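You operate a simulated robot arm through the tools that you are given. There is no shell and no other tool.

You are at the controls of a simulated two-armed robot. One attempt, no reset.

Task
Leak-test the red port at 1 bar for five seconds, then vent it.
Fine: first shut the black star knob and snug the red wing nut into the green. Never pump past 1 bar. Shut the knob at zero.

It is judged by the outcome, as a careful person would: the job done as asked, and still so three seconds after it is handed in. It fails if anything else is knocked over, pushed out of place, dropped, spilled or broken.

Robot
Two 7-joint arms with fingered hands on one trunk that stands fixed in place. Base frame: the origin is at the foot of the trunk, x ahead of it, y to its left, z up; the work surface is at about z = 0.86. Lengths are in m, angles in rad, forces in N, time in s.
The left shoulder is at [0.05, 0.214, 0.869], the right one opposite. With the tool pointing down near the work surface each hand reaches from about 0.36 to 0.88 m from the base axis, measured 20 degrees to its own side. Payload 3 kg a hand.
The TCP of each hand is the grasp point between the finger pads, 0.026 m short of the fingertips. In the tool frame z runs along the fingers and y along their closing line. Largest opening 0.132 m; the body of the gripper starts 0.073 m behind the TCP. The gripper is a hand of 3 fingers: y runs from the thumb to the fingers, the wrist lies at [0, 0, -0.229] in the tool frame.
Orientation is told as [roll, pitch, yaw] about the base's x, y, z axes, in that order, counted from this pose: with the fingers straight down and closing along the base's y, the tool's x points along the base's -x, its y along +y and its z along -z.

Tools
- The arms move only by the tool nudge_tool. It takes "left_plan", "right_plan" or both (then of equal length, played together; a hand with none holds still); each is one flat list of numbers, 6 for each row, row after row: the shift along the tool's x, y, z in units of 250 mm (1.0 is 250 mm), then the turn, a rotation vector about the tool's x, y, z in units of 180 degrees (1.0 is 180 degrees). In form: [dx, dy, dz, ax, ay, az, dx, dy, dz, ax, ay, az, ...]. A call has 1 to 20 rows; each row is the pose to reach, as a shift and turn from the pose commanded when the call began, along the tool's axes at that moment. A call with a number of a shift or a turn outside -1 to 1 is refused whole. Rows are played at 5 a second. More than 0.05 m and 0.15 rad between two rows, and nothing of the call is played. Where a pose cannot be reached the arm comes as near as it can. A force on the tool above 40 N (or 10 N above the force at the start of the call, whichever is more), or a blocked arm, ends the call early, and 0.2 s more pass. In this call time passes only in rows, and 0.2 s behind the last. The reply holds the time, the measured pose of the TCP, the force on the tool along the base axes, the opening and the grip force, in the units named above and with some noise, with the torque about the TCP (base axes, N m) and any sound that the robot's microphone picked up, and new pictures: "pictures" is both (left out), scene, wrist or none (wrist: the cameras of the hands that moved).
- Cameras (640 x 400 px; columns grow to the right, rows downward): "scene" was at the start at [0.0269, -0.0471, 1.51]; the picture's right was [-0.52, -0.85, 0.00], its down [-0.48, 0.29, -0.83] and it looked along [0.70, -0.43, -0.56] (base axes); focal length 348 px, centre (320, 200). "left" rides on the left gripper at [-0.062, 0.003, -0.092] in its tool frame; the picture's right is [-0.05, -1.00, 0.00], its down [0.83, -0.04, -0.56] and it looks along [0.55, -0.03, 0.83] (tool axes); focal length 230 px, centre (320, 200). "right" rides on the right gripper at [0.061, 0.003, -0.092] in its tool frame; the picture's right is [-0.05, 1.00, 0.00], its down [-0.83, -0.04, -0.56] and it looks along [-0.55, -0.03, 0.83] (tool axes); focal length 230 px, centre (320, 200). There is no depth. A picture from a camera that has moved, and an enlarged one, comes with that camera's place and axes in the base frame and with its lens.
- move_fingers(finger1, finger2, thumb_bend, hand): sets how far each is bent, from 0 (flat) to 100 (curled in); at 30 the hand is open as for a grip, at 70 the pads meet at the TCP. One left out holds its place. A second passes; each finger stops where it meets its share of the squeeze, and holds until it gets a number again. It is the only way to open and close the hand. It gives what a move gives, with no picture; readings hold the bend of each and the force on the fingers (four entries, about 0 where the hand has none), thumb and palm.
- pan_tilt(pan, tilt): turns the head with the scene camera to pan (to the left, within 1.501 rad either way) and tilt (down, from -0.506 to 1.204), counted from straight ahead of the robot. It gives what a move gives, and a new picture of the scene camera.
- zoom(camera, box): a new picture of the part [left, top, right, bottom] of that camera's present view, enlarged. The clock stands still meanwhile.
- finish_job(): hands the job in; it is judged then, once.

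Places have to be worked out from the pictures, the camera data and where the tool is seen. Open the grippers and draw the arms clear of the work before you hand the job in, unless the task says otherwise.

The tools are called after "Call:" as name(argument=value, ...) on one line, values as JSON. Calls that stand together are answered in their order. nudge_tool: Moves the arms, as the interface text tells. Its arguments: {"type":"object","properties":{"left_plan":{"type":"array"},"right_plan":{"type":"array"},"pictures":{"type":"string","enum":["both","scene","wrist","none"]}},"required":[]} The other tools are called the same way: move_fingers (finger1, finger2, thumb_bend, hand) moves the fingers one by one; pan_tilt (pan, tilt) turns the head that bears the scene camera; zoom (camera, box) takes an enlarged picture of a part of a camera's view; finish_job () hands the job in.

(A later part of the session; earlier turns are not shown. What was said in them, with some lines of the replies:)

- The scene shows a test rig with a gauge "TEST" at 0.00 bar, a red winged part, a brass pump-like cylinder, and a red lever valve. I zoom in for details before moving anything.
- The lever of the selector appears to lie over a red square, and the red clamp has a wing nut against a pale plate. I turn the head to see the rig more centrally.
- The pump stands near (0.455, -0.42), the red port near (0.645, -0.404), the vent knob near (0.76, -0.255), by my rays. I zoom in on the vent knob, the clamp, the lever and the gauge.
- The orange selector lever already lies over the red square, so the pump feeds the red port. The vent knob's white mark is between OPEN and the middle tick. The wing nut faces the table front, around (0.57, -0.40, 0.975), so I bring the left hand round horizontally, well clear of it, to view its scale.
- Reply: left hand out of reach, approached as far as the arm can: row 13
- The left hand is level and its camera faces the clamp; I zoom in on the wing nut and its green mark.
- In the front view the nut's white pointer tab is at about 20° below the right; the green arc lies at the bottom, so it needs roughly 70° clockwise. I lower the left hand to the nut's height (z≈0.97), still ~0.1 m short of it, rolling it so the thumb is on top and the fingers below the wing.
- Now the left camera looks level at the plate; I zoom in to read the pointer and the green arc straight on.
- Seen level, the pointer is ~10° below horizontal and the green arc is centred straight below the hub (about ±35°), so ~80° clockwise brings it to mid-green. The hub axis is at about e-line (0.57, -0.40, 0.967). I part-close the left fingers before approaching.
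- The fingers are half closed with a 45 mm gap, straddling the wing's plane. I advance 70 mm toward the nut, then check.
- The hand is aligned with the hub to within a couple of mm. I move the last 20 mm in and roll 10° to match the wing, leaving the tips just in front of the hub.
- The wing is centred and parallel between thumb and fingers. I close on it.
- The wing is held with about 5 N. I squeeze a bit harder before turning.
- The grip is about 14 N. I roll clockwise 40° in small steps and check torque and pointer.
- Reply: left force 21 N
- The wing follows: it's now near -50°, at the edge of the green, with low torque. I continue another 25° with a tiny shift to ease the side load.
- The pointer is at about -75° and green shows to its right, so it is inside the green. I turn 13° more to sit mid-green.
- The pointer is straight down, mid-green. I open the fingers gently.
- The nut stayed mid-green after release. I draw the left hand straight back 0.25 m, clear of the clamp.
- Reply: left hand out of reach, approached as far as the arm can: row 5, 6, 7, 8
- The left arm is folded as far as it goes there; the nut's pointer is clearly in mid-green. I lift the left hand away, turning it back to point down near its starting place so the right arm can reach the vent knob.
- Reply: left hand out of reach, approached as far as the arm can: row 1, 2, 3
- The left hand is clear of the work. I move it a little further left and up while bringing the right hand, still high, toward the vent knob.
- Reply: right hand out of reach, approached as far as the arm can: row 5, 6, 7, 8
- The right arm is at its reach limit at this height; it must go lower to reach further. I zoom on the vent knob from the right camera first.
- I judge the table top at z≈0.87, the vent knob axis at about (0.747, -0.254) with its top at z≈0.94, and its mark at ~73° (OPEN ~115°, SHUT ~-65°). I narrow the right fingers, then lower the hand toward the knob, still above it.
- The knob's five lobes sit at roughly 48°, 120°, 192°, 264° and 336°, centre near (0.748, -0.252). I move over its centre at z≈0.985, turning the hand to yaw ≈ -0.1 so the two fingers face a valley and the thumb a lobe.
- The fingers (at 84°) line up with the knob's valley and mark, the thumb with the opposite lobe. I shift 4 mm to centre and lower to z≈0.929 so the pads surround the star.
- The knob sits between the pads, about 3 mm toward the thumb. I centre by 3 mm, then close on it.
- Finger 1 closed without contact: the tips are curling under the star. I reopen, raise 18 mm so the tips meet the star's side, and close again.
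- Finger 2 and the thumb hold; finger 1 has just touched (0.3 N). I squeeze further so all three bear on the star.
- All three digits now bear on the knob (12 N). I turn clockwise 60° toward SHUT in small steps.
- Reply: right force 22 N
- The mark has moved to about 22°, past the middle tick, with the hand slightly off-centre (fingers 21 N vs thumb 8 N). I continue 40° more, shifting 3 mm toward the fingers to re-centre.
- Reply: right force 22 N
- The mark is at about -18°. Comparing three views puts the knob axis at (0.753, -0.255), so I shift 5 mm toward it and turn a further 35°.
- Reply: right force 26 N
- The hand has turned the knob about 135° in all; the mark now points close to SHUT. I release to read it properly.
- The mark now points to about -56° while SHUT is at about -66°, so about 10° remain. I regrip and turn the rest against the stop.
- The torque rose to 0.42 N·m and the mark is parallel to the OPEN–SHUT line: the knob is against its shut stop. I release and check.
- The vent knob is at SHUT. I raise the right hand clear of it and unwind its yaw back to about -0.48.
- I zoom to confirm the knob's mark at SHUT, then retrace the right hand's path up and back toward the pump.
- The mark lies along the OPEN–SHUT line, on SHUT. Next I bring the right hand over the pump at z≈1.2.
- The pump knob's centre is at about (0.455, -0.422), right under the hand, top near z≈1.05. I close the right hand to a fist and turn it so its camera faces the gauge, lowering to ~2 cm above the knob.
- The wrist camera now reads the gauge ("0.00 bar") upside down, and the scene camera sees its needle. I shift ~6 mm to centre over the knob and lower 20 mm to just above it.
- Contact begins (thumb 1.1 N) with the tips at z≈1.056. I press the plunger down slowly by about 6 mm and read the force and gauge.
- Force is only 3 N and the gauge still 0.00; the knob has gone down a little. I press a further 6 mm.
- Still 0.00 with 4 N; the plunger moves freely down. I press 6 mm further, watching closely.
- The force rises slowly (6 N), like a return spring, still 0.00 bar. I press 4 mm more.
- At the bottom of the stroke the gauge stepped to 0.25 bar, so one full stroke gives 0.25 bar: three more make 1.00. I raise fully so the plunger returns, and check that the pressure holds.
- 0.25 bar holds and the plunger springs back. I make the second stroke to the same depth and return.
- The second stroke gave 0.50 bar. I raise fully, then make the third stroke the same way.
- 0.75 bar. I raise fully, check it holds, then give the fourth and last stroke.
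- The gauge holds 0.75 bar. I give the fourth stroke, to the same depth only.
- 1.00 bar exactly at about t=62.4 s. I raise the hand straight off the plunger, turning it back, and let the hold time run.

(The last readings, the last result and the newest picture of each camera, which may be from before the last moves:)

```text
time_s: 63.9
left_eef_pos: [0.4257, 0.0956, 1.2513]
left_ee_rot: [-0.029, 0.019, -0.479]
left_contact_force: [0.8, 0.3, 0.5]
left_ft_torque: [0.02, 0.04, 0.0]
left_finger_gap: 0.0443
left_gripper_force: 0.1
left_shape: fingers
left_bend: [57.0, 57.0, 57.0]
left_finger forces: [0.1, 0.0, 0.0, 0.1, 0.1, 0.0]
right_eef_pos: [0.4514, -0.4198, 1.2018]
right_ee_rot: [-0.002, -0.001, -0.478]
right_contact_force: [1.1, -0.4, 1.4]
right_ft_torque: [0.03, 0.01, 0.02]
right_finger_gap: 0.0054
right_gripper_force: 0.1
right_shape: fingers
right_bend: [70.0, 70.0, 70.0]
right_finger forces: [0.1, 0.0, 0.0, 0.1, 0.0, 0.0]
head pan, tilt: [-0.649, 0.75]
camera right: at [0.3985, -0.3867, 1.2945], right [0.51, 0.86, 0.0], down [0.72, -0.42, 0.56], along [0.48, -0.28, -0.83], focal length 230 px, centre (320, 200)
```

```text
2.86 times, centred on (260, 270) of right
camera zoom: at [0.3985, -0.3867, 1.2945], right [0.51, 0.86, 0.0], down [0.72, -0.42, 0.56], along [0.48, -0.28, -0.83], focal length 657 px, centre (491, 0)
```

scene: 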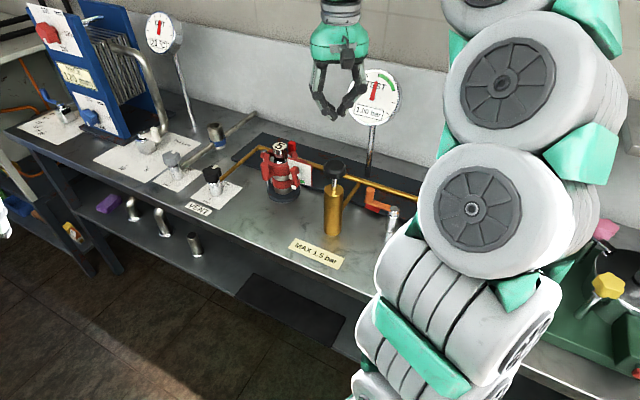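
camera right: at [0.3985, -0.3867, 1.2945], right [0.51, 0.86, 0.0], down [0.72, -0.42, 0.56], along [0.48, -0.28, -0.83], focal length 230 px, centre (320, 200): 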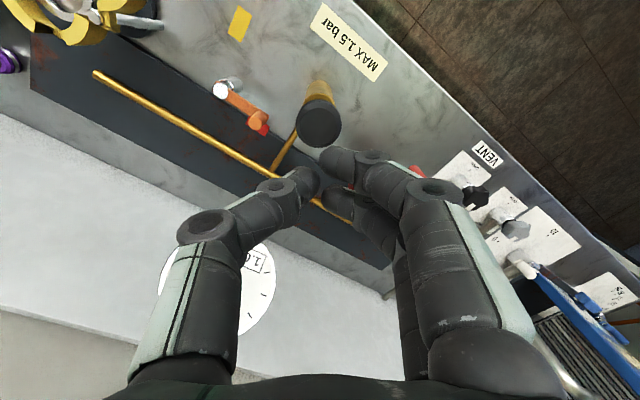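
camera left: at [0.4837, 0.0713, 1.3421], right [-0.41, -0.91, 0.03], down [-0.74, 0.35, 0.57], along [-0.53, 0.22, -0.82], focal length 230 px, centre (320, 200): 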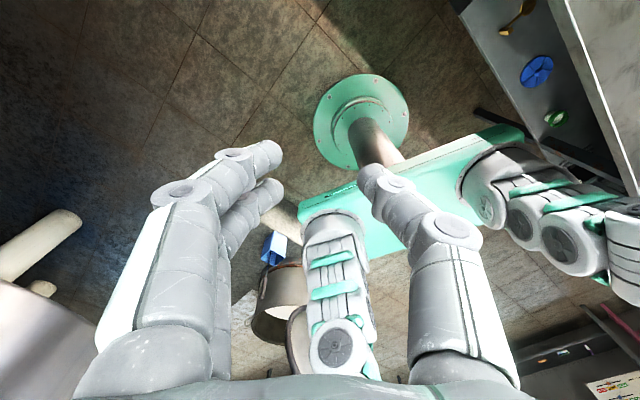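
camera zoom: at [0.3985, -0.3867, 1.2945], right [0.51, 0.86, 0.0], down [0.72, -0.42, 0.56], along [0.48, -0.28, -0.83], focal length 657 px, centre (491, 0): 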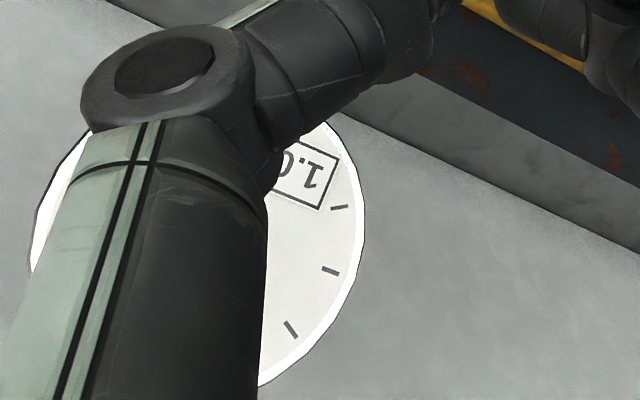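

The plunger is back up and the scene gauge reads 1.00. I reopen the right hand for the knob and move toward the vent, checking the gauge along the way.

Call:
move_fingers(hand="right", finger1=44, finger2=44, thumb_bend=44)

Call:
nudge_tool(right_plan=[-0.052, 0.132, -0.0146, 0, 0, 0, -0.104, 0.264, -0.0292, 0, 0, 0, -0.156, 0.396, -0.0438, 0, 0, 0, -0.208, 0.528, -0.0584, 0, 0, 0, -0.26, 0.66, -0.073, 0, 0, 0], pictures="scene")

Call:
zoom(camera="scene", box=[330, 50, 420, 140])

Call:
zoom(camera="right", box=[0, 120, 200, 300])

```text
time_s: 64.9
left_eef_pos: [0.4238, 0.0962, 1.2513]
left_ee_rot: [-0.026, 0.02, -0.478]
left_contact_force: [-0.5, 0.1, 0.3]
left_ft_torque: [-0.01, -0.01, 0.01]
left_finger_gap: 0.0448
left_gripper_force: 0.0
left_shape: fingers
left_bend: [57.0, 57.0, 57.0]
left_finger forces: [0.1, 0.0, 0.0, 0.0, 0.0, 0.1]
right_eef_pos: [0.4507, -0.4192, 1.2011]
right_ee_rot: [0.0, 0.001, -0.479]
right_contact_force: [-0.4, -0.5, -0.1]
right_ft_torque: [-0.06, 0.0, 0.0]
right_finger_gap: 0.0873
right_gripper_force: 0.0
right_shape: fingers
right_bend: [44.0, 44.0, 44.0]
right_finger forces: [0.1, 0.0, 0.1, 0.0, 0.1, 0.0]
head pan, tilt: [-0.649, 0.75]
```

```text
time_s: 66.1
left_eef_pos: [0.4245, 0.0966, 1.2505]
left_ee_rot: [-0.027, 0.019, -0.479]
left_contact_force: [-1.2, -0.1, 0.4]
left_ft_torque: [0.0, 0.02, 0.0]
left_finger_gap: 0.0448
left_gripper_force: 0.0
left_shape: fingers
left_bend: [57.0, 57.0, 57.0]
left_finger forces: [0.0, 0.0, 0.1, 0.0, 0.0, 0.0]
right_eef_pos: [0.5894, -0.3018, 1.2194]
right_ee_rot: [0.0, 0.0, -0.478]
right_contact_force: [-0.7, 0.7, 0.0]
right_ft_torque: [-0.02, -0.03, -0.01]
right_finger_gap: 0.0878
right_gripper_force: 0.1
right_shape: fingers
right_bend: [44.0, 44.0, 44.0]
right_finger forces: [0.1, 0.0, 0.1, 0.0, 0.0, 0.0]
head pan, tilt: [-0.649, 0.75]
```

scene: 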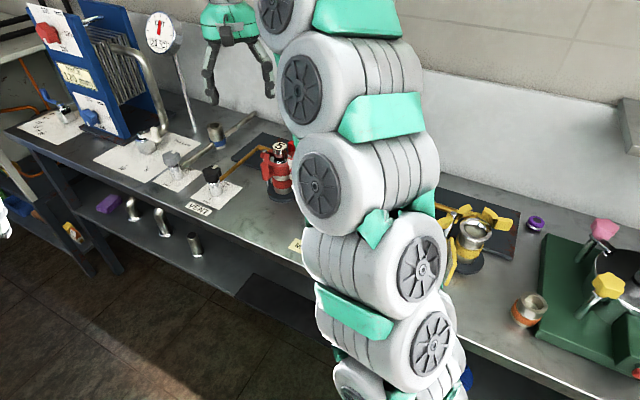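

```text
4.44 times, centred on (375, 95) of scene
camera zoom: at [0.0174, -0.0511, 1.4971], right [-0.6, -0.8, 0.0], down [-0.54, 0.41, -0.73], along [0.58, -0.44, -0.68], focal length 1546 px, centre (76, 667)
```

zoom: 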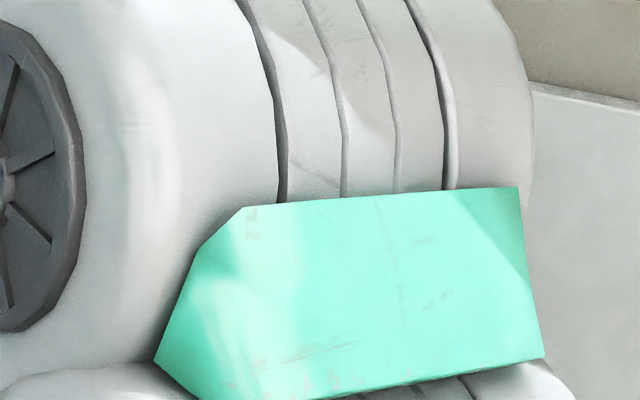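

```text
2.22 times, centred on (100, 210) of right
camera zoom: at [0.536, -0.2699, 1.3124], right [0.51, 0.86, 0.0], down [0.72, -0.42, 0.56], along [0.48, -0.28, -0.83], focal length 511 px, centre (809, 178)
```

zoom: 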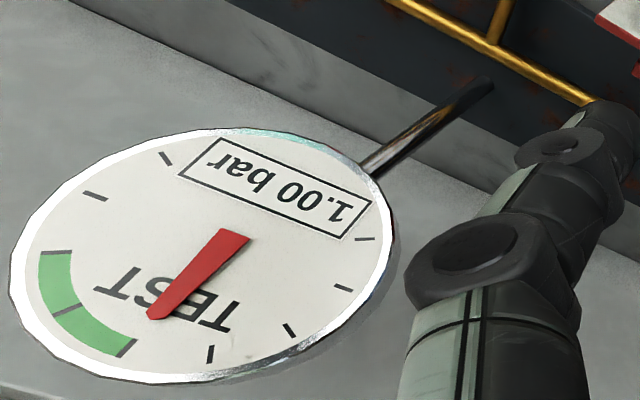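

The gauge still reads 1.00 bar at t=66.1. I lower toward the knob while turning the hand to yaw ≈ -1.47, so its fingers line up with a valley of the shut knob.

Call:
nudge_tool(right_plan=[-0.0484, 0.0486, 0.0998, 0, 0, 0.0393, -0.0968, 0.0973, 0.1995, 0, 0, 0.0786, -0.1451, 0.1459, 0.2993, 0, 0, 0.1179, -0.1935, 0.1945, 0.399, 0, 0, 0.1573, -0.2419, 0.2431, 0.4988, 0, 0, 0.1966, -0.2903, 0.2918, 0.5985, 0, 0, 0.2359, -0.3386, 0.3404, 0.6983, 0, 0, 0.2752, -0.387, 0.389, 0.798, 0, 0, 0.3145], pictures="both")

Call:
zoom(camera="scene", box=[330, 50, 420, 140])

Call:
zoom(camera="right", box=[220, 60, 420, 220])

```text
time_s: 67.9
left_eef_pos: [0.4243, 0.0955, 1.2505]
left_ee_rot: [-0.028, 0.019, -0.478]
left_contact_force: [0.5, 0.6, 0.7]
left_ft_torque: [-0.05, -0.02, 0.03]
left_finger_gap: 0.0446
left_gripper_force: 0.2
left_shape: fingers
left_bend: [57.0, 57.0, 57.0]
left_finger forces: [0.1, 0.1, 0.1, 0.1, 0.0, 0.0]
right_eef_pos: [0.7173, -0.2613, 1.0164]
right_ee_rot: [0.003, 0.0, -1.469]
right_contact_force: [-0.4, 0.2, 0.1]
right_ft_torque: [-0.01, 0.01, 0.0]
right_finger_gap: 0.0874
right_gripper_force: 0.0
right_shape: fingers
right_bend: [44.0, 44.0, 44.0]
right_finger forces: [0.0, 0.1, 0.0, 0.1, 0.0, 0.0]
head pan, tilt: [-0.649, 0.75]
camera right: at [0.715, -0.1992, 1.1104], right [1.0, 0.05, 0.0], down [0.04, -0.83, 0.55], along [0.03, -0.55, -0.83], focal length 230 px, centre (320, 200)
```

scene: 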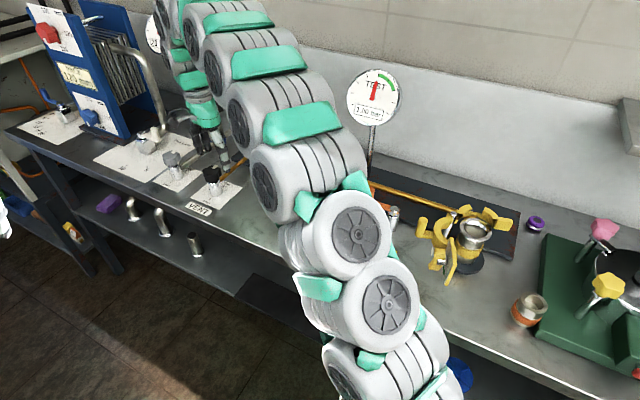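
right: 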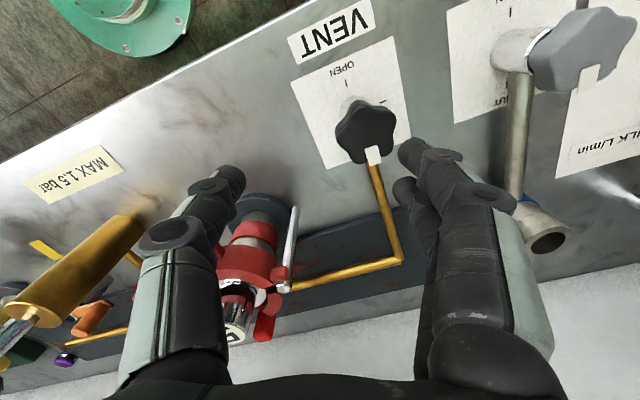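

```text
4.44 times, centred on (375, 95) of scene
camera zoom: at [0.0175, -0.0511, 1.4971], right [-0.6, -0.8, 0.0], down [-0.54, 0.41, -0.73], along [0.58, -0.44, -0.68], focal length 1546 px, centre (76, 667)
```

zoom: 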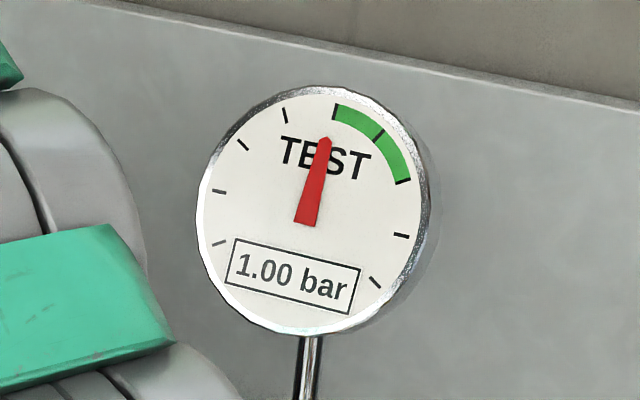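

```text
2.50 times, centred on (320, 140) of right
camera zoom: at [0.715, -0.1992, 1.1104], right [1.0, 0.05, 0.0], down [0.04, -0.83, 0.55], along [0.03, -0.55, -0.83], focal length 575 px, centre (320, 350)
```

zoom: 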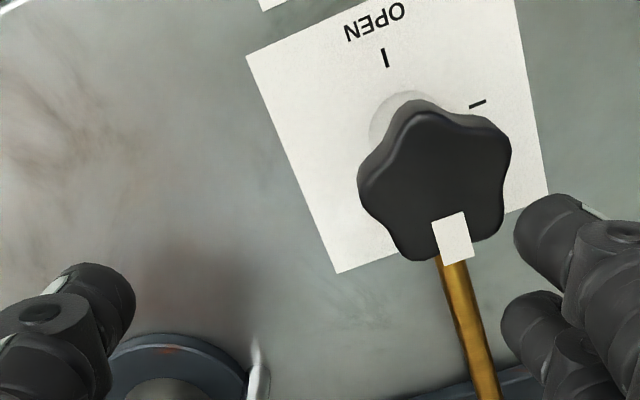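

The gauge reads exactly 1.00 bar at t=67.9, over five seconds after reaching it, so no leak. I centre over the knob and lower the open fingers around it.

Call:
nudge_tool(right_plan=[0.004, 0.074, 0.06, 0, 0, 0, 0.0083, 0.1484, 0.12, 0, 0, 0, 0.0083, 0.1484, 0.2, 0, 0, 0, 0.0083, 0.1484, 0.2856, 0, 0, 0], pictures="wrist")

Call:
zoom(camera="right", box=[200, 80, 440, 260])

```text
time_s: 68.9
left_eef_pos: [0.424, 0.0963, 1.251]
left_ee_rot: [-0.027, 0.018, -0.48]
left_contact_force: [-0.3, 0.4, -0.4]
left_ft_torque: [0.02, 0.0, -0.01]
left_finger_gap: 0.0445
left_gripper_force: 0.1
left_shape: fingers
left_bend: [57.0, 57.0, 57.0]
left_finger forces: [0.1, 0.1, 0.0, 0.1, 0.0, 0.0]
right_eef_pos: [0.7568, -0.2563, 0.947]
right_ee_rot: [0.001, 0.0, -1.466]
right_contact_force: [-0.6, 0.2, 0.2]
right_ft_torque: [0.04, 0.0, -0.01]
right_finger_gap: 0.0875
right_gripper_force: 0.1
right_shape: fingers
right_bend: [44.0, 44.0, 44.0]
right_finger forces: [0.1, 0.0, 0.0, 0.0, 0.1, 0.1]
head pan, tilt: [-0.649, 0.75]
camera right: at [0.7534, -0.193, 1.0418], right [1.0, 0.05, 0.0], down [0.04, -0.83, 0.56], along [0.03, -0.55, -0.83], focal length 230 px, centre (320, 200)
```

right: 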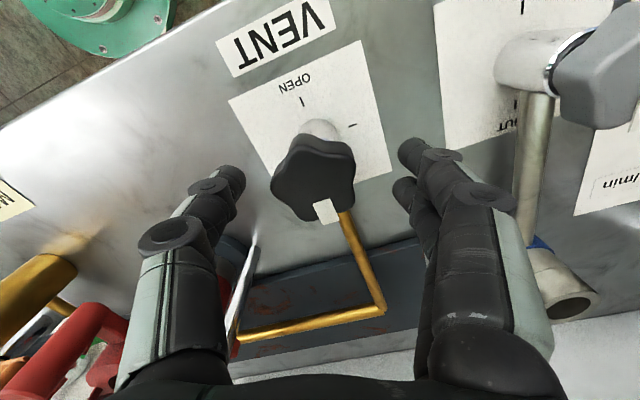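

```text
2.22 times, centred on (320, 170) of right
camera zoom: at [0.7534, -0.193, 1.0418], right [1.0, 0.05, 0.0], down [0.04, -0.83, 0.56], along [0.03, -0.55, -0.83], focal length 511 px, centre (320, 267)
```

zoom: 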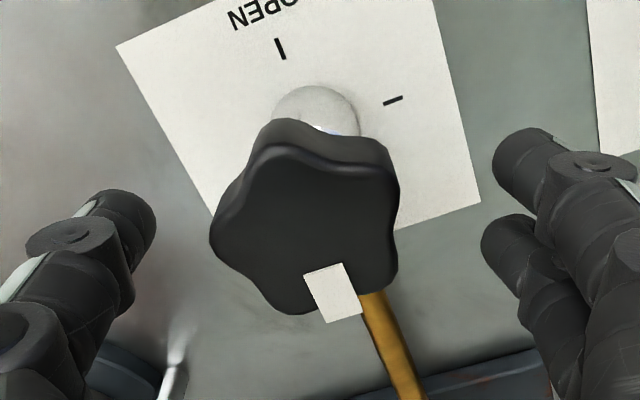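

The knob is about 3 mm toward the thumb; I shift 3 mm and grip it.

Call:
nudge_tool(right_plan=[0, -0.012, 0, 0, 0, 0], pictures="none")

Call:
move_fingers(hand="right", finger1=68, finger2=68, thumb_bend=68)

Call:
zoom(camera="right", box=[200, 80, 440, 260])

Call:
zoom(camera="scene", box=[330, 50, 420, 140])

```text
time_s: 69.3
left_eef_pos: [0.4259, 0.0958, 1.251]
left_ee_rot: [-0.028, 0.019, -0.478]
left_contact_force: [0.0, 0.0, 0.2]
left_ft_torque: [0.02, -0.02, 0.04]
left_finger_gap: 0.0447
left_gripper_force: 0.1
left_shape: fingers
left_bend: [57.0, 57.0, 57.0]
left_finger forces: [0.0, 0.0, 0.0, 0.0, 0.0, 0.1]
right_eef_pos: [0.7524, -0.2559, 0.9478]
right_ee_rot: [0.0, -0.002, -1.467]
right_contact_force: [0.4, 0.4, -0.5]
right_ft_torque: [0.02, 0.03, -0.02]
right_finger_gap: 0.0876
right_gripper_force: 0.1
right_shape: fingers
right_bend: [44.0, 44.0, 44.0]
right_finger forces: [0.0, 0.1, 0.1, 0.1, 0.1, 0.0]
head pan, tilt: [-0.649, 0.75]
```

```text
time_s: 70.3
left_eef_pos: [0.4241, 0.0949, 1.2501]
left_ee_rot: [-0.031, 0.019, -0.479]
left_contact_force: [0.0, 0.5, -0.5]
left_ft_torque: [0.02, 0.01, 0.01]
left_finger_gap: 0.0447
left_gripper_force: 0.0
left_shape: fingers
left_bend: [57.0, 57.0, 57.0]
left_finger forces: [0.1, 0.1, 0.0, 0.0, 0.1, 0.0]
right_eef_pos: [0.7522, -0.2556, 0.948]
right_ee_rot: [-0.001, 0.0, -1.466]
right_contact_force: [3.5, -0.4, -3.3]
right_ft_torque: [0.01, -0.09, 0.0]
right_finger_gap: 0.0392
right_gripper_force: 12.9
right_shape: fingers
right_bend: [58.0, 59.0, 63.0]
right_finger forces: [7.5, 7.2, 0.1, 0.1, 10.7, 0.0]
head pan, tilt: [-0.649, 0.75]
```

```text
2.22 times, centred on (320, 170) of right
camera zoom: at [0.7494, -0.1936, 1.0423], right [1.0, 0.05, 0.0], down [0.04, -0.83, 0.56], along [0.03, -0.55, -0.83], focal length 511 px, centre (320, 267)
```

zoom: 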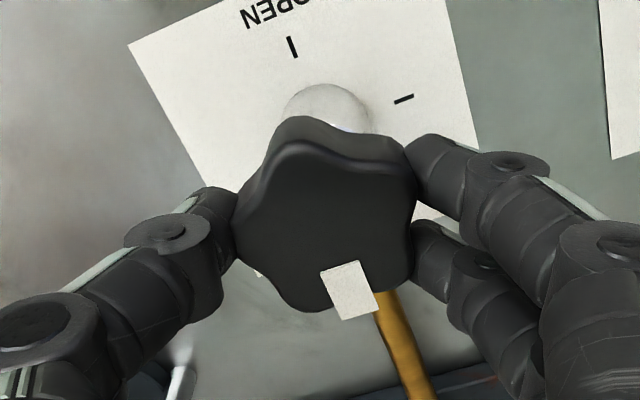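

```text
4.44 times, centred on (375, 95) of scene
camera zoom: at [0.0176, -0.0511, 1.4971], right [-0.6, -0.8, 0.0], down [-0.54, 0.41, -0.73], along [0.58, -0.44, -0.68], focal length 1546 px, centre (76, 667)
```

zoom: 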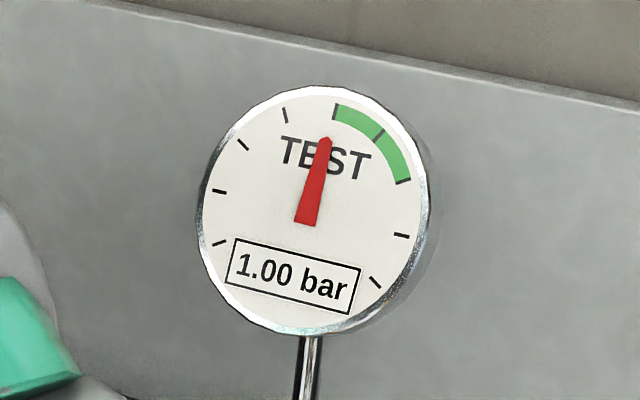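

The grip is even and the gauge still at 1.00 bar (t=70.3). Now I vent: turn the knob counter-clockwise about 65°.

Call:
nudge_tool(right_plan=[0, 0, 0, 0, 0, -0.0278, 0, 0, 0, 0, 0, -0.0556, 0, 0, 0, 0, 0, -0.0833, 0, 0, 0, 0, 0, -0.1111, 0, 0, 0, 0, 0, -0.1389, 0, 0, 0, 0, 0, -0.1667, 0, 0, 0, 0, 0, -0.1944, 0, 0, 0, 0, 0, -0.2222, 0, 0, 0, 0, 0, -0.25, 0, 0, 0, 0, 0, -0.2778, 0, 0, 0, 0, 0, -0.3056, 0, 0, 0, 0, 0, -0.3333, 0, 0, 0, 0, 0, -0.3611], pictures="both")

Call:
zoom(camera="right", box=[200, 80, 440, 260])

Call:
zoom(camera="scene", box=[330, 50, 420, 140])

```text
time_s: 73.1
left_eef_pos: [0.4258, 0.0954, 1.2503]
left_ee_rot: [-0.029, 0.018, -0.48]
left_contact_force: [-0.5, 0.5, -0.7]
left_ft_torque: [-0.01, 0.01, 0.03]
left_finger_gap: 0.0448
left_gripper_force: 0.0
left_shape: fingers
left_bend: [57.0, 57.0, 57.0]
left_finger forces: [0.0, 0.0, 0.0, 0.1, 0.0, 0.0]
right_eef_pos: [0.7528, -0.2553, 0.9495]
right_ee_rot: [0.001, 0.0, -0.331]
right_contact_force: [19.5, -6.7, -1.3]
right_ft_torque: [-0.21, -0.39, -0.07]
right_finger_gap: 0.0381
right_gripper_force: 15.1
right_shape: fingers
right_bend: [60.0, 59.0, 63.0]
right_finger forces: [5.3, 12.3, 0.1, 0.1, 12.9, 0.0]
head pan, tilt: [-0.649, 0.75]
camera right: at [0.6954, -0.2317, 1.0423], right [0.37, 0.93, 0.0], down [0.77, -0.31, 0.56], along [0.52, -0.21, -0.83], focal length 230 px, centre (320, 200)
```

scene: 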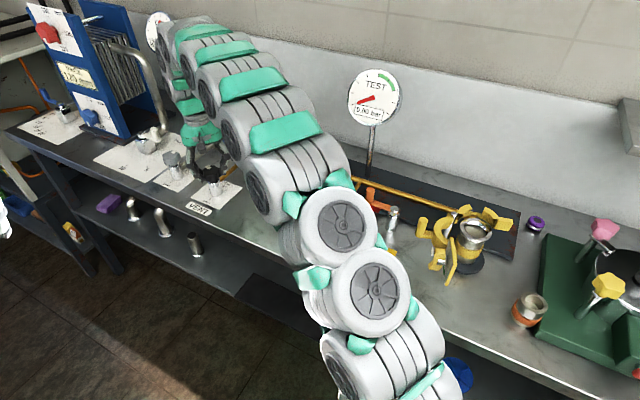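
right: 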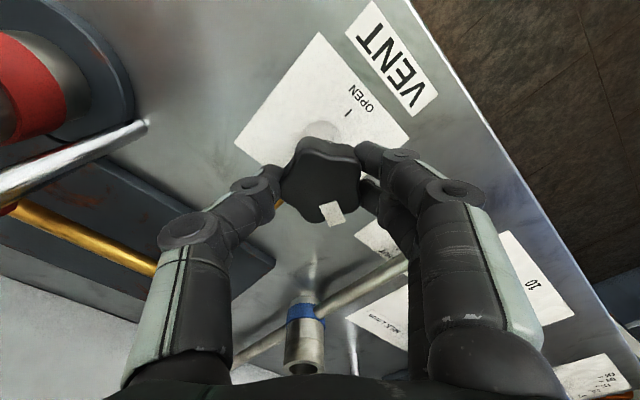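

```text
2.22 times, centred on (320, 170) of right
camera zoom: at [0.6954, -0.2317, 1.0423], right [0.37, 0.93, 0.0], down [0.77, -0.31, 0.56], along [0.52, -0.21, -0.83], focal length 511 px, centre (320, 267)
```

zoom: 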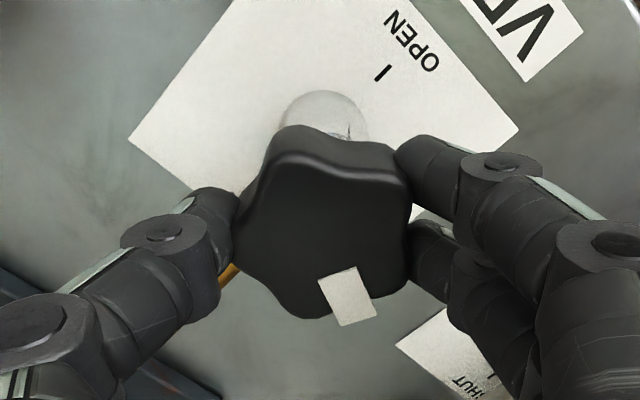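

```text
4.44 times, centred on (375, 95) of scene
camera zoom: at [0.0179, -0.0512, 1.4971], right [-0.6, -0.8, 0.0], down [-0.54, 0.41, -0.73], along [0.58, -0.44, -0.68], focal length 1546 px, centre (76, 667)
```

zoom: 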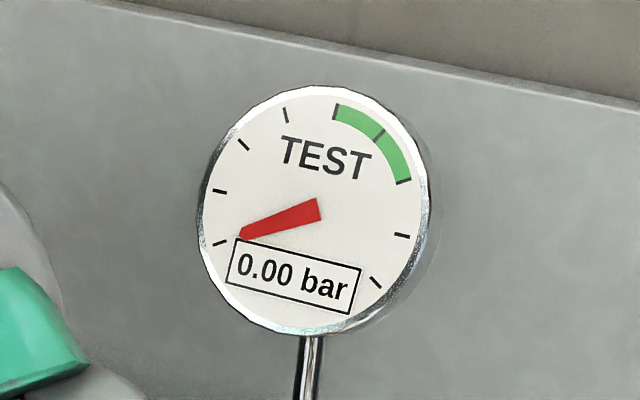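

The gauge reads 0.00 bar: fully vented. I turn the knob back clockwise to SHUT, with a few extra degrees to seat it on its stop.

Call:
nudge_tool(right_plan=[0, 0, 0, 0, 0, 0.0278, 0, 0, 0, 0, 0, 0.0556, 0, 0, 0, 0, 0, 0.0833, 0, 0, 0, 0, 0, 0.1111, 0, 0, 0, 0, 0, 0.1389, 0, 0, 0, 0, 0, 0.1667, 0, 0, 0, 0, 0, 0.1944, 0, 0, 0, 0, 0, 0.2222, 0, 0, 0, 0, 0, 0.25, 0, 0, 0, 0, 0, 0.2778, 0, 0, 0, 0, 0, 0.3056, 0, 0, 0, 0, 0, 0.3333, 0, 0, 0, 0, 0, 0.3611, 0, 0, 0, 0, 0, 0.38, 0, 0, 0, 0, 0, 0.395], pictures="both")

Call:
zoom(camera="right", box=[200, 60, 440, 240])

Call:
zoom(camera="scene", box=[330, 50, 420, 140])

```text
time_s: 76.3
left_eef_pos: [0.425, 0.0955, 1.2507]
left_ee_rot: [-0.026, 0.02, -0.477]
left_contact_force: [-0.9, 0.0, 0.3]
left_ft_torque: [0.01, -0.02, -0.01]
left_finger_gap: 0.0446
left_gripper_force: 0.0
left_shape: fingers
left_bend: [57.0, 57.0, 57.0]
left_finger forces: [0.0, 0.0, 0.0, 0.0, 0.0, 0.0]
right_eef_pos: [0.7526, -0.2537, 0.9507]
right_ee_rot: [0.0, -0.001, -1.574]
right_contact_force: [3.0, 11.3, -3.4]
right_ft_torque: [0.25, -0.1, 0.63]
right_finger_gap: 0.0387
right_gripper_force: 17.0
right_shape: fingers
right_bend: [59.0, 59.0, 63.0]
right_finger forces: [16.4, 5.7, 0.0, 0.0, 12.2, 0.0]
head pan, tilt: [-0.649, 0.75]
camera right: at [0.7555, -0.1926, 1.0427], right [1.0, -0.05, 0.0], down [-0.05, -0.83, 0.55], along [-0.03, -0.55, -0.83], focal length 230 px, centre (320, 200)
```

scene: 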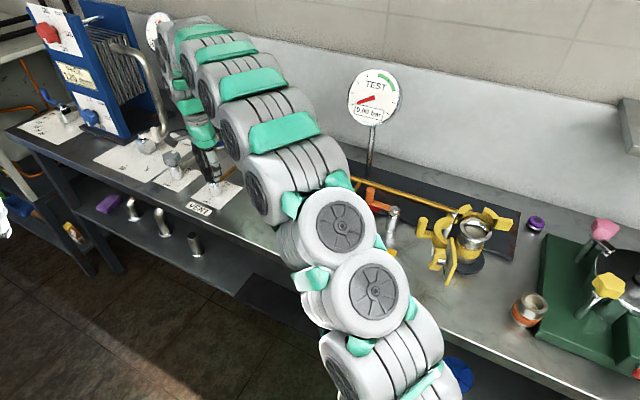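
right: 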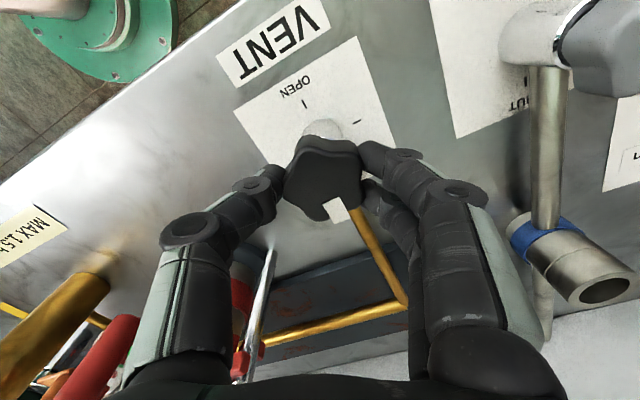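

```text
2.22 times, centred on (320, 150) of right
camera zoom: at [0.7555, -0.1926, 1.0427], right [1.0, -0.05, 0.0], down [-0.05, -0.83, 0.55], along [-0.03, -0.55, -0.83], focal length 511 px, centre (320, 311)
```

zoom: 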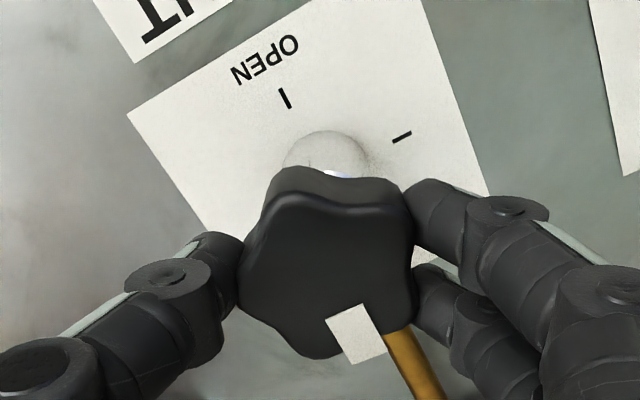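

```text
4.44 times, centred on (375, 95) of scene
camera zoom: at [0.0176, -0.0509, 1.4971], right [-0.6, -0.8, 0.0], down [-0.54, 0.41, -0.73], along [0.58, -0.44, -0.68], focal length 1546 px, centre (76, 667)
```

zoom: 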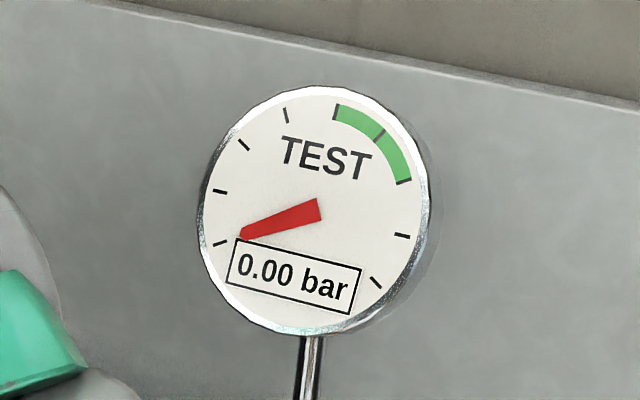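

Torque rose to 0.63 N·m: the knob is on its shut stop at 0.00 bar. I open the fingers and check the mark.

Call:
move_fingers(hand="right", finger1=44, finger2=44, thumb_bend=44)

Call:
zoom(camera="right", box=[200, 60, 440, 240])

```text
time_s: 77.3
left_eef_pos: [0.4252, 0.0955, 1.2505]
left_ee_rot: [-0.029, 0.02, -0.477]
left_contact_force: [-0.7, -0.1, 0.5]
left_ft_torque: [0.02, 0.03, 0.0]
left_finger_gap: 0.0446
left_gripper_force: 0.1
left_shape: fingers
left_bend: [57.0, 57.0, 57.0]
left_finger forces: [0.0, 0.0, 0.0, 0.0, 0.0, 0.0]
right_eef_pos: [0.7522, -0.2558, 0.9498]
right_ee_rot: [0.001, 0.001, -1.575]
right_contact_force: [-0.7, 1.0, -0.3]
right_ft_torque: [0.02, 0.0, 0.02]
right_finger_gap: 0.0875
right_gripper_force: 0.1
right_shape: fingers
right_bend: [44.0, 44.0, 44.0]
right_finger forces: [0.1, 0.0, 0.1, 0.1, 0.1, 0.0]
head pan, tilt: [-0.649, 0.75]
```

```text
2.22 times, centred on (320, 150) of right
camera zoom: at [0.7553, -0.1936, 1.0428], right [1.0, -0.05, 0.0], down [-0.05, -0.83, 0.56], along [-0.03, -0.55, -0.83], focal length 511 px, centre (320, 311)
```

zoom: 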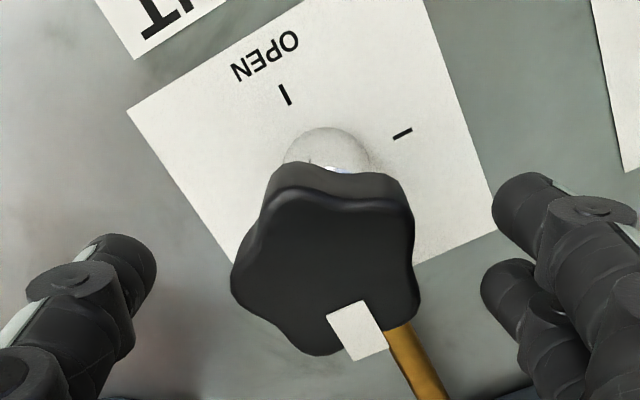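

The knob stays at SHUT, mark along the SHUT line. I raise the right hand clear and retrace the path back.

Call:
nudge_tool(right_plan=[0, 0, -0.08, 0, 0, 0, 0, 0, -0.16, 0, 0, 0, -0.0021, -0.0161, -0.1751, 0, 0, -0.0436, -0.0043, -0.0323, -0.1903, 0, 0, -0.0873, -0.0064, -0.0484, -0.2054, 0, 0, -0.1309, -0.0085, -0.0645, -0.2205, 0, 0, -0.1745, -0.0106, -0.0806, -0.2356, 0, 0, -0.2181, -0.0128, -0.0968, -0.2508, 0, 0, -0.2618, -0.0149, -0.1129, -0.2659, 0, 0, -0.3054, -0.017, -0.129, -0.281, 0, 0, -0.349], pictures="wrist")

Call:
zoom(camera="right", box=[260, 60, 420, 220])

```text
time_s: 79.5
left_eef_pos: [0.4236, 0.096, 1.2496]
left_ee_rot: [-0.029, 0.02, -0.479]
left_contact_force: [0.0, 0.9, -0.2]
left_ft_torque: [0.0, -0.01, 0.0]
left_finger_gap: 0.0444
left_gripper_force: 0.0
left_shape: fingers
left_bend: [57.0, 57.0, 57.0]
left_finger forces: [0.0, 0.0, 0.0, 0.0, 0.0, 0.0]
right_eef_pos: [0.7199, -0.2612, 1.0209]
right_ee_rot: [-0.001, 0.001, -0.476]
right_contact_force: [0.0, -0.1, -0.4]
right_ft_torque: [0.01, -0.04, -0.02]
right_finger_gap: 0.0874
right_gripper_force: 0.1
right_shape: fingers
right_bend: [44.0, 44.0, 44.0]
right_finger forces: [0.1, 0.0, 0.1, 0.0, 0.0, 0.1]
head pan, tilt: [-0.649, 0.75]
camera right: at [0.6672, -0.2287, 1.1132], right [0.5, 0.86, 0.0], down [0.72, -0.42, 0.56], along [0.48, -0.28, -0.83], focal length 230 px, centre (320, 200)
```

right: 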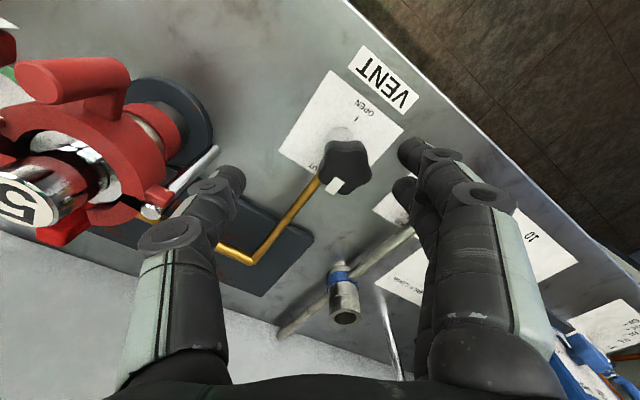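

```text
2.50 times, centred on (340, 140) of right
camera zoom: at [0.6672, -0.2287, 1.1132], right [0.5, 0.86, 0.0], down [0.72, -0.42, 0.56], along [0.48, -0.28, -0.83], focal length 575 px, centre (270, 350)
```

zoom: 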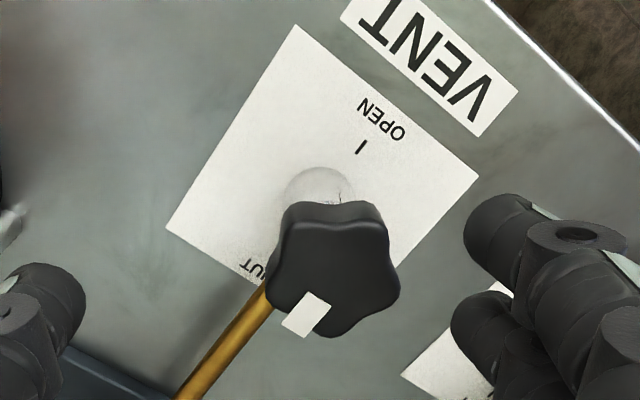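

The knob's mark matches the earlier SHUT picture exactly. I withdraw the right hand up and back to its start.

Call:
nudge_tool(right_plan=[0.0541, -0.0571, -0.1143, 0, 0, 0, 0.1083, -0.1143, -0.2286, 0, 0, 0, 0.1624, -0.1714, -0.3429, 0, 0, 0, 0.2166, -0.2286, -0.4571, 0, 0, 0, 0.2707, -0.2857, -0.5714, 0, 0, 0, 0.3249, -0.3429, -0.6857, 0, 0, 0, 0.379, -0.4, -0.8, 0, 0, 0], pictures="none")

Call:
nudge_tool(right_plan=[0.0813, -0.1075, -0.02, 0, 0, 0, 0.1625, -0.215, -0.04, 0, 0, 0, 0.2438, -0.3225, -0.06, 0, 0, 0, 0.325, -0.43, -0.08, 0, 0, 0, 0.4063, -0.5375, -0.1, 0, 0, 0, 0.4875, -0.645, -0.12, 0, 0, 0, 0.5688, -0.7525, -0.13, 0, 0, 0, 0.65, -0.86, -0.14, 0, 0, 0], pictures="both")

```text
time_s: 81.1
left_eef_pos: [0.4242, 0.096, 1.25]
left_ee_rot: [-0.029, 0.017, -0.479]
left_contact_force: [-0.7, -0.2, -0.2]
left_ft_torque: [-0.01, -0.01, 0.01]
left_finger_gap: 0.0449
left_gripper_force: 0.1
left_shape: fingers
left_bend: [57.0, 57.0, 57.0]
left_finger forces: [0.1, 0.0, 0.0, 0.0, 0.0, 0.1]
right_eef_pos: [0.5863, -0.3038, 1.221]
right_ee_rot: [0.0, 0.0, -0.477]
right_contact_force: [0.2, -0.1, 0.5]
right_ft_torque: [-0.01, -0.01, -0.02]
right_finger_gap: 0.0877
right_gripper_force: 0.1
right_shape: fingers
right_bend: [44.0, 44.0, 44.0]
right_finger forces: [0.0, 0.0, 0.0, 0.0, 0.0, 0.0]
head pan, tilt: [-0.649, 0.75]
```

```text
time_s: 82.9
left_eef_pos: [0.4257, 0.0949, 1.2511]
left_ee_rot: [-0.026, 0.019, -0.478]
left_contact_force: [-0.3, 0.0, 0.3]
left_ft_torque: [0.01, 0.0, 0.02]
left_finger_gap: 0.0445
left_gripper_force: 0.0
left_shape: fingers
left_bend: [57.0, 57.0, 57.0]
left_finger forces: [0.0, 0.0, 0.1, 0.1, 0.0, 0.0]
right_eef_pos: [0.3459, -0.4209, 1.253]
right_ee_rot: [0.0, 0.002, -0.476]
right_contact_force: [-0.7, -0.1, 1.0]
right_ft_torque: [0.02, -0.01, 0.01]
right_finger_gap: 0.0875
right_gripper_force: 0.1
right_shape: fingers
right_bend: [44.0, 44.0, 44.0]
right_finger forces: [0.0, 0.0, 0.1, 0.0, 0.0, 0.0]
head pan, tilt: [-0.649, 0.75]
camera right: at [0.2929, -0.3885, 1.3476], right [0.5, 0.86, 0.0], down [0.72, -0.42, 0.55], along [0.48, -0.28, -0.83], focal length 230 px, centre (320, 200)
```

scene: 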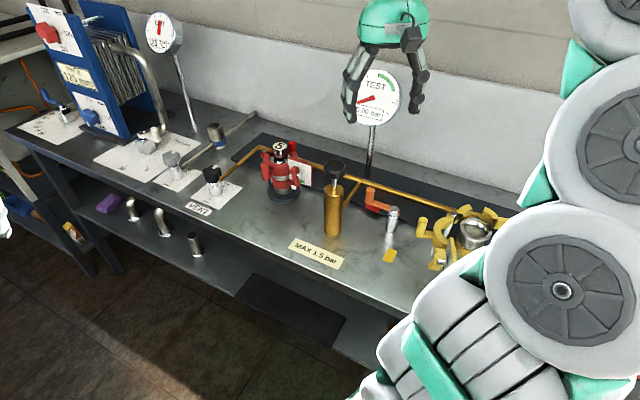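
right: 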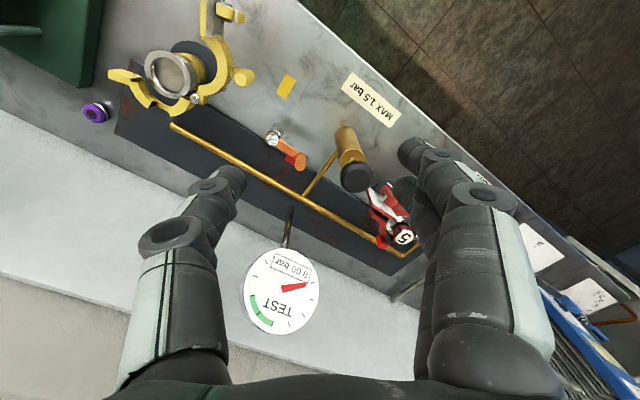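

Both arms are clear. I open both hands fully and take last close-ups of the nut, knob, lever and gauge.

Call:
move_fingers(hand="right", finger1=30, finger2=30, thumb_bend=30)

Call:
move_fingers(hand="left", finger1=30, finger2=30, thumb_bend=30)

Call:
zoom(camera="scene", box=[170, 120, 350, 240])

Call:
zoom(camera="right", box=[220, 100, 440, 340])

Call:
zoom(camera="scene", box=[320, 140, 480, 280])

```text
time_s: 83.9
left_eef_pos: [0.4254, 0.0954, 1.2508]
left_ee_rot: [-0.028, 0.019, -0.479]
left_contact_force: [-0.7, -0.2, -0.3]
left_ft_torque: [0.0, 0.01, -0.01]
left_finger_gap: 0.0449
left_gripper_force: 0.1
left_shape: fingers
left_bend: [57.0, 57.0, 57.0]
left_finger forces: [0.0, 0.0, 0.1, 0.0, 0.0, 0.1]
right_eef_pos: [0.3453, -0.4206, 1.2546]
right_ee_rot: [0.001, -0.001, -0.476]
right_contact_force: [-0.4, 0.3, 0.2]
right_ft_torque: [0.0, 0.01, -0.01]
right_finger_gap: 0.1342
right_gripper_force: 0.0
right_shape: fingers
right_bend: [30.0, 30.0, 30.0]
right_finger forces: [0.0, 0.0, 0.1, 0.0, 0.1, 0.1]
head pan, tilt: [-0.649, 0.75]
```

```text
time_s: 84.9
left_eef_pos: [0.4245, 0.0969, 1.2505]
left_ee_rot: [-0.027, 0.018, -0.477]
left_contact_force: [0.2, -0.1, -1.1]
left_ft_torque: [-0.02, 0.03, 0.03]
left_finger_gap: 0.1341
left_gripper_force: 0.1
left_shape: fingers
left_bend: [30.0, 30.0, 30.0]
left_finger forces: [0.0, 0.0, 0.0, 0.1, 0.0, 0.0]
right_eef_pos: [0.3471, -0.4213, 1.2545]
right_ee_rot: [-0.002, 0.0, -0.477]
right_contact_force: [-0.6, -0.7, -0.9]
right_ft_torque: [0.03, 0.01, -0.03]
right_finger_gap: 0.134
right_gripper_force: 0.0
right_shape: fingers
right_bend: [30.0, 30.0, 30.0]
right_finger forces: [0.0, 0.0, 0.0, 0.0, 0.0, 0.0]
head pan, tilt: [-0.649, 0.75]
```

```text
3.33 times, centred on (260, 180) of scene
camera zoom: at [0.0175, -0.0511, 1.4971], right [-0.6, -0.8, 0.0], down [-0.54, 0.41, -0.73], along [0.58, -0.44, -0.68], focal length 1159 px, centre (520, 267)
```

zoom: 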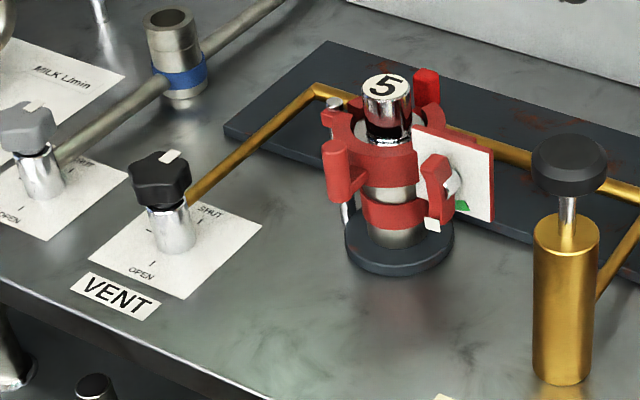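

```text
1.67 times, centred on (330, 220) of right
camera zoom: at [0.2932, -0.3885, 1.348], right [0.5, 0.86, 0.0], down [0.72, -0.42, 0.56], along [0.48, -0.28, -0.83], focal length 384 px, centre (303, 167)
```

zoom: 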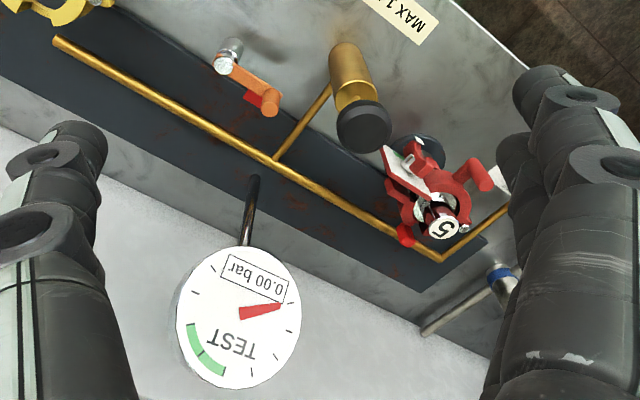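

```text
2.86 times, centred on (400, 210) of scene
camera zoom: at [0.0175, -0.0511, 1.4971], right [-0.6, -0.8, 0.0], down [-0.54, 0.41, -0.73], along [0.58, -0.44, -0.68], focal length 994 px, centre (91, 171)
```

zoom: 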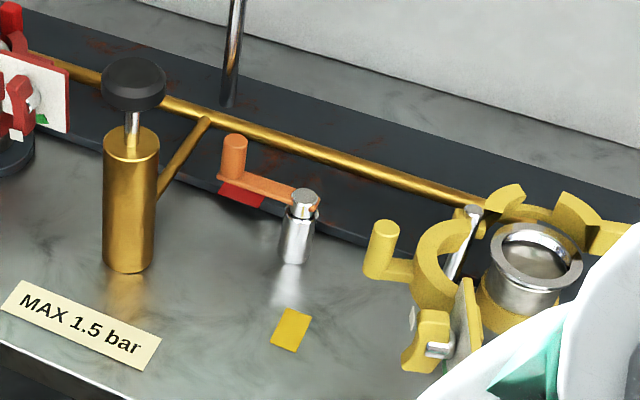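

The close-ups confirm it all: the gauge reads 0.00 bar, the vent knob is at SHUT, the wing nut pointer is in the green, the lever is still on red, and nothing else has moved. Both hands are open and clear, so I hand the job in.

Call:
finish_job()

```text
The job is handed in.
```

The red port held 1.00 bar with no drop on the gauge, and it's now vented and shut. The job is handed in.

- **Setup:** I turned the red wing nut to the middle of the green first, then shut the black star knob against its stop. The selector lever was already on red, so I left it alone.
- **Pressure:** Each full pump stroke gave 0.25 bar. Four strokes brought it to exactly 1.00 bar, and it never read higher.
- **Hold:** It stayed at 1.00 bar for about eight seconds, somewhat longer than the five you asked for. The extra time was spent moving the hand from the pump to the knob.
- **Vent:** I opened the knob until the gauge read 0.00 bar, then shut it again against its stop.

At the end the gauge still read 0.00 bar, and the nut was still in the green. Nothing else looked disturbed. Both hands are open and clear of the bench.
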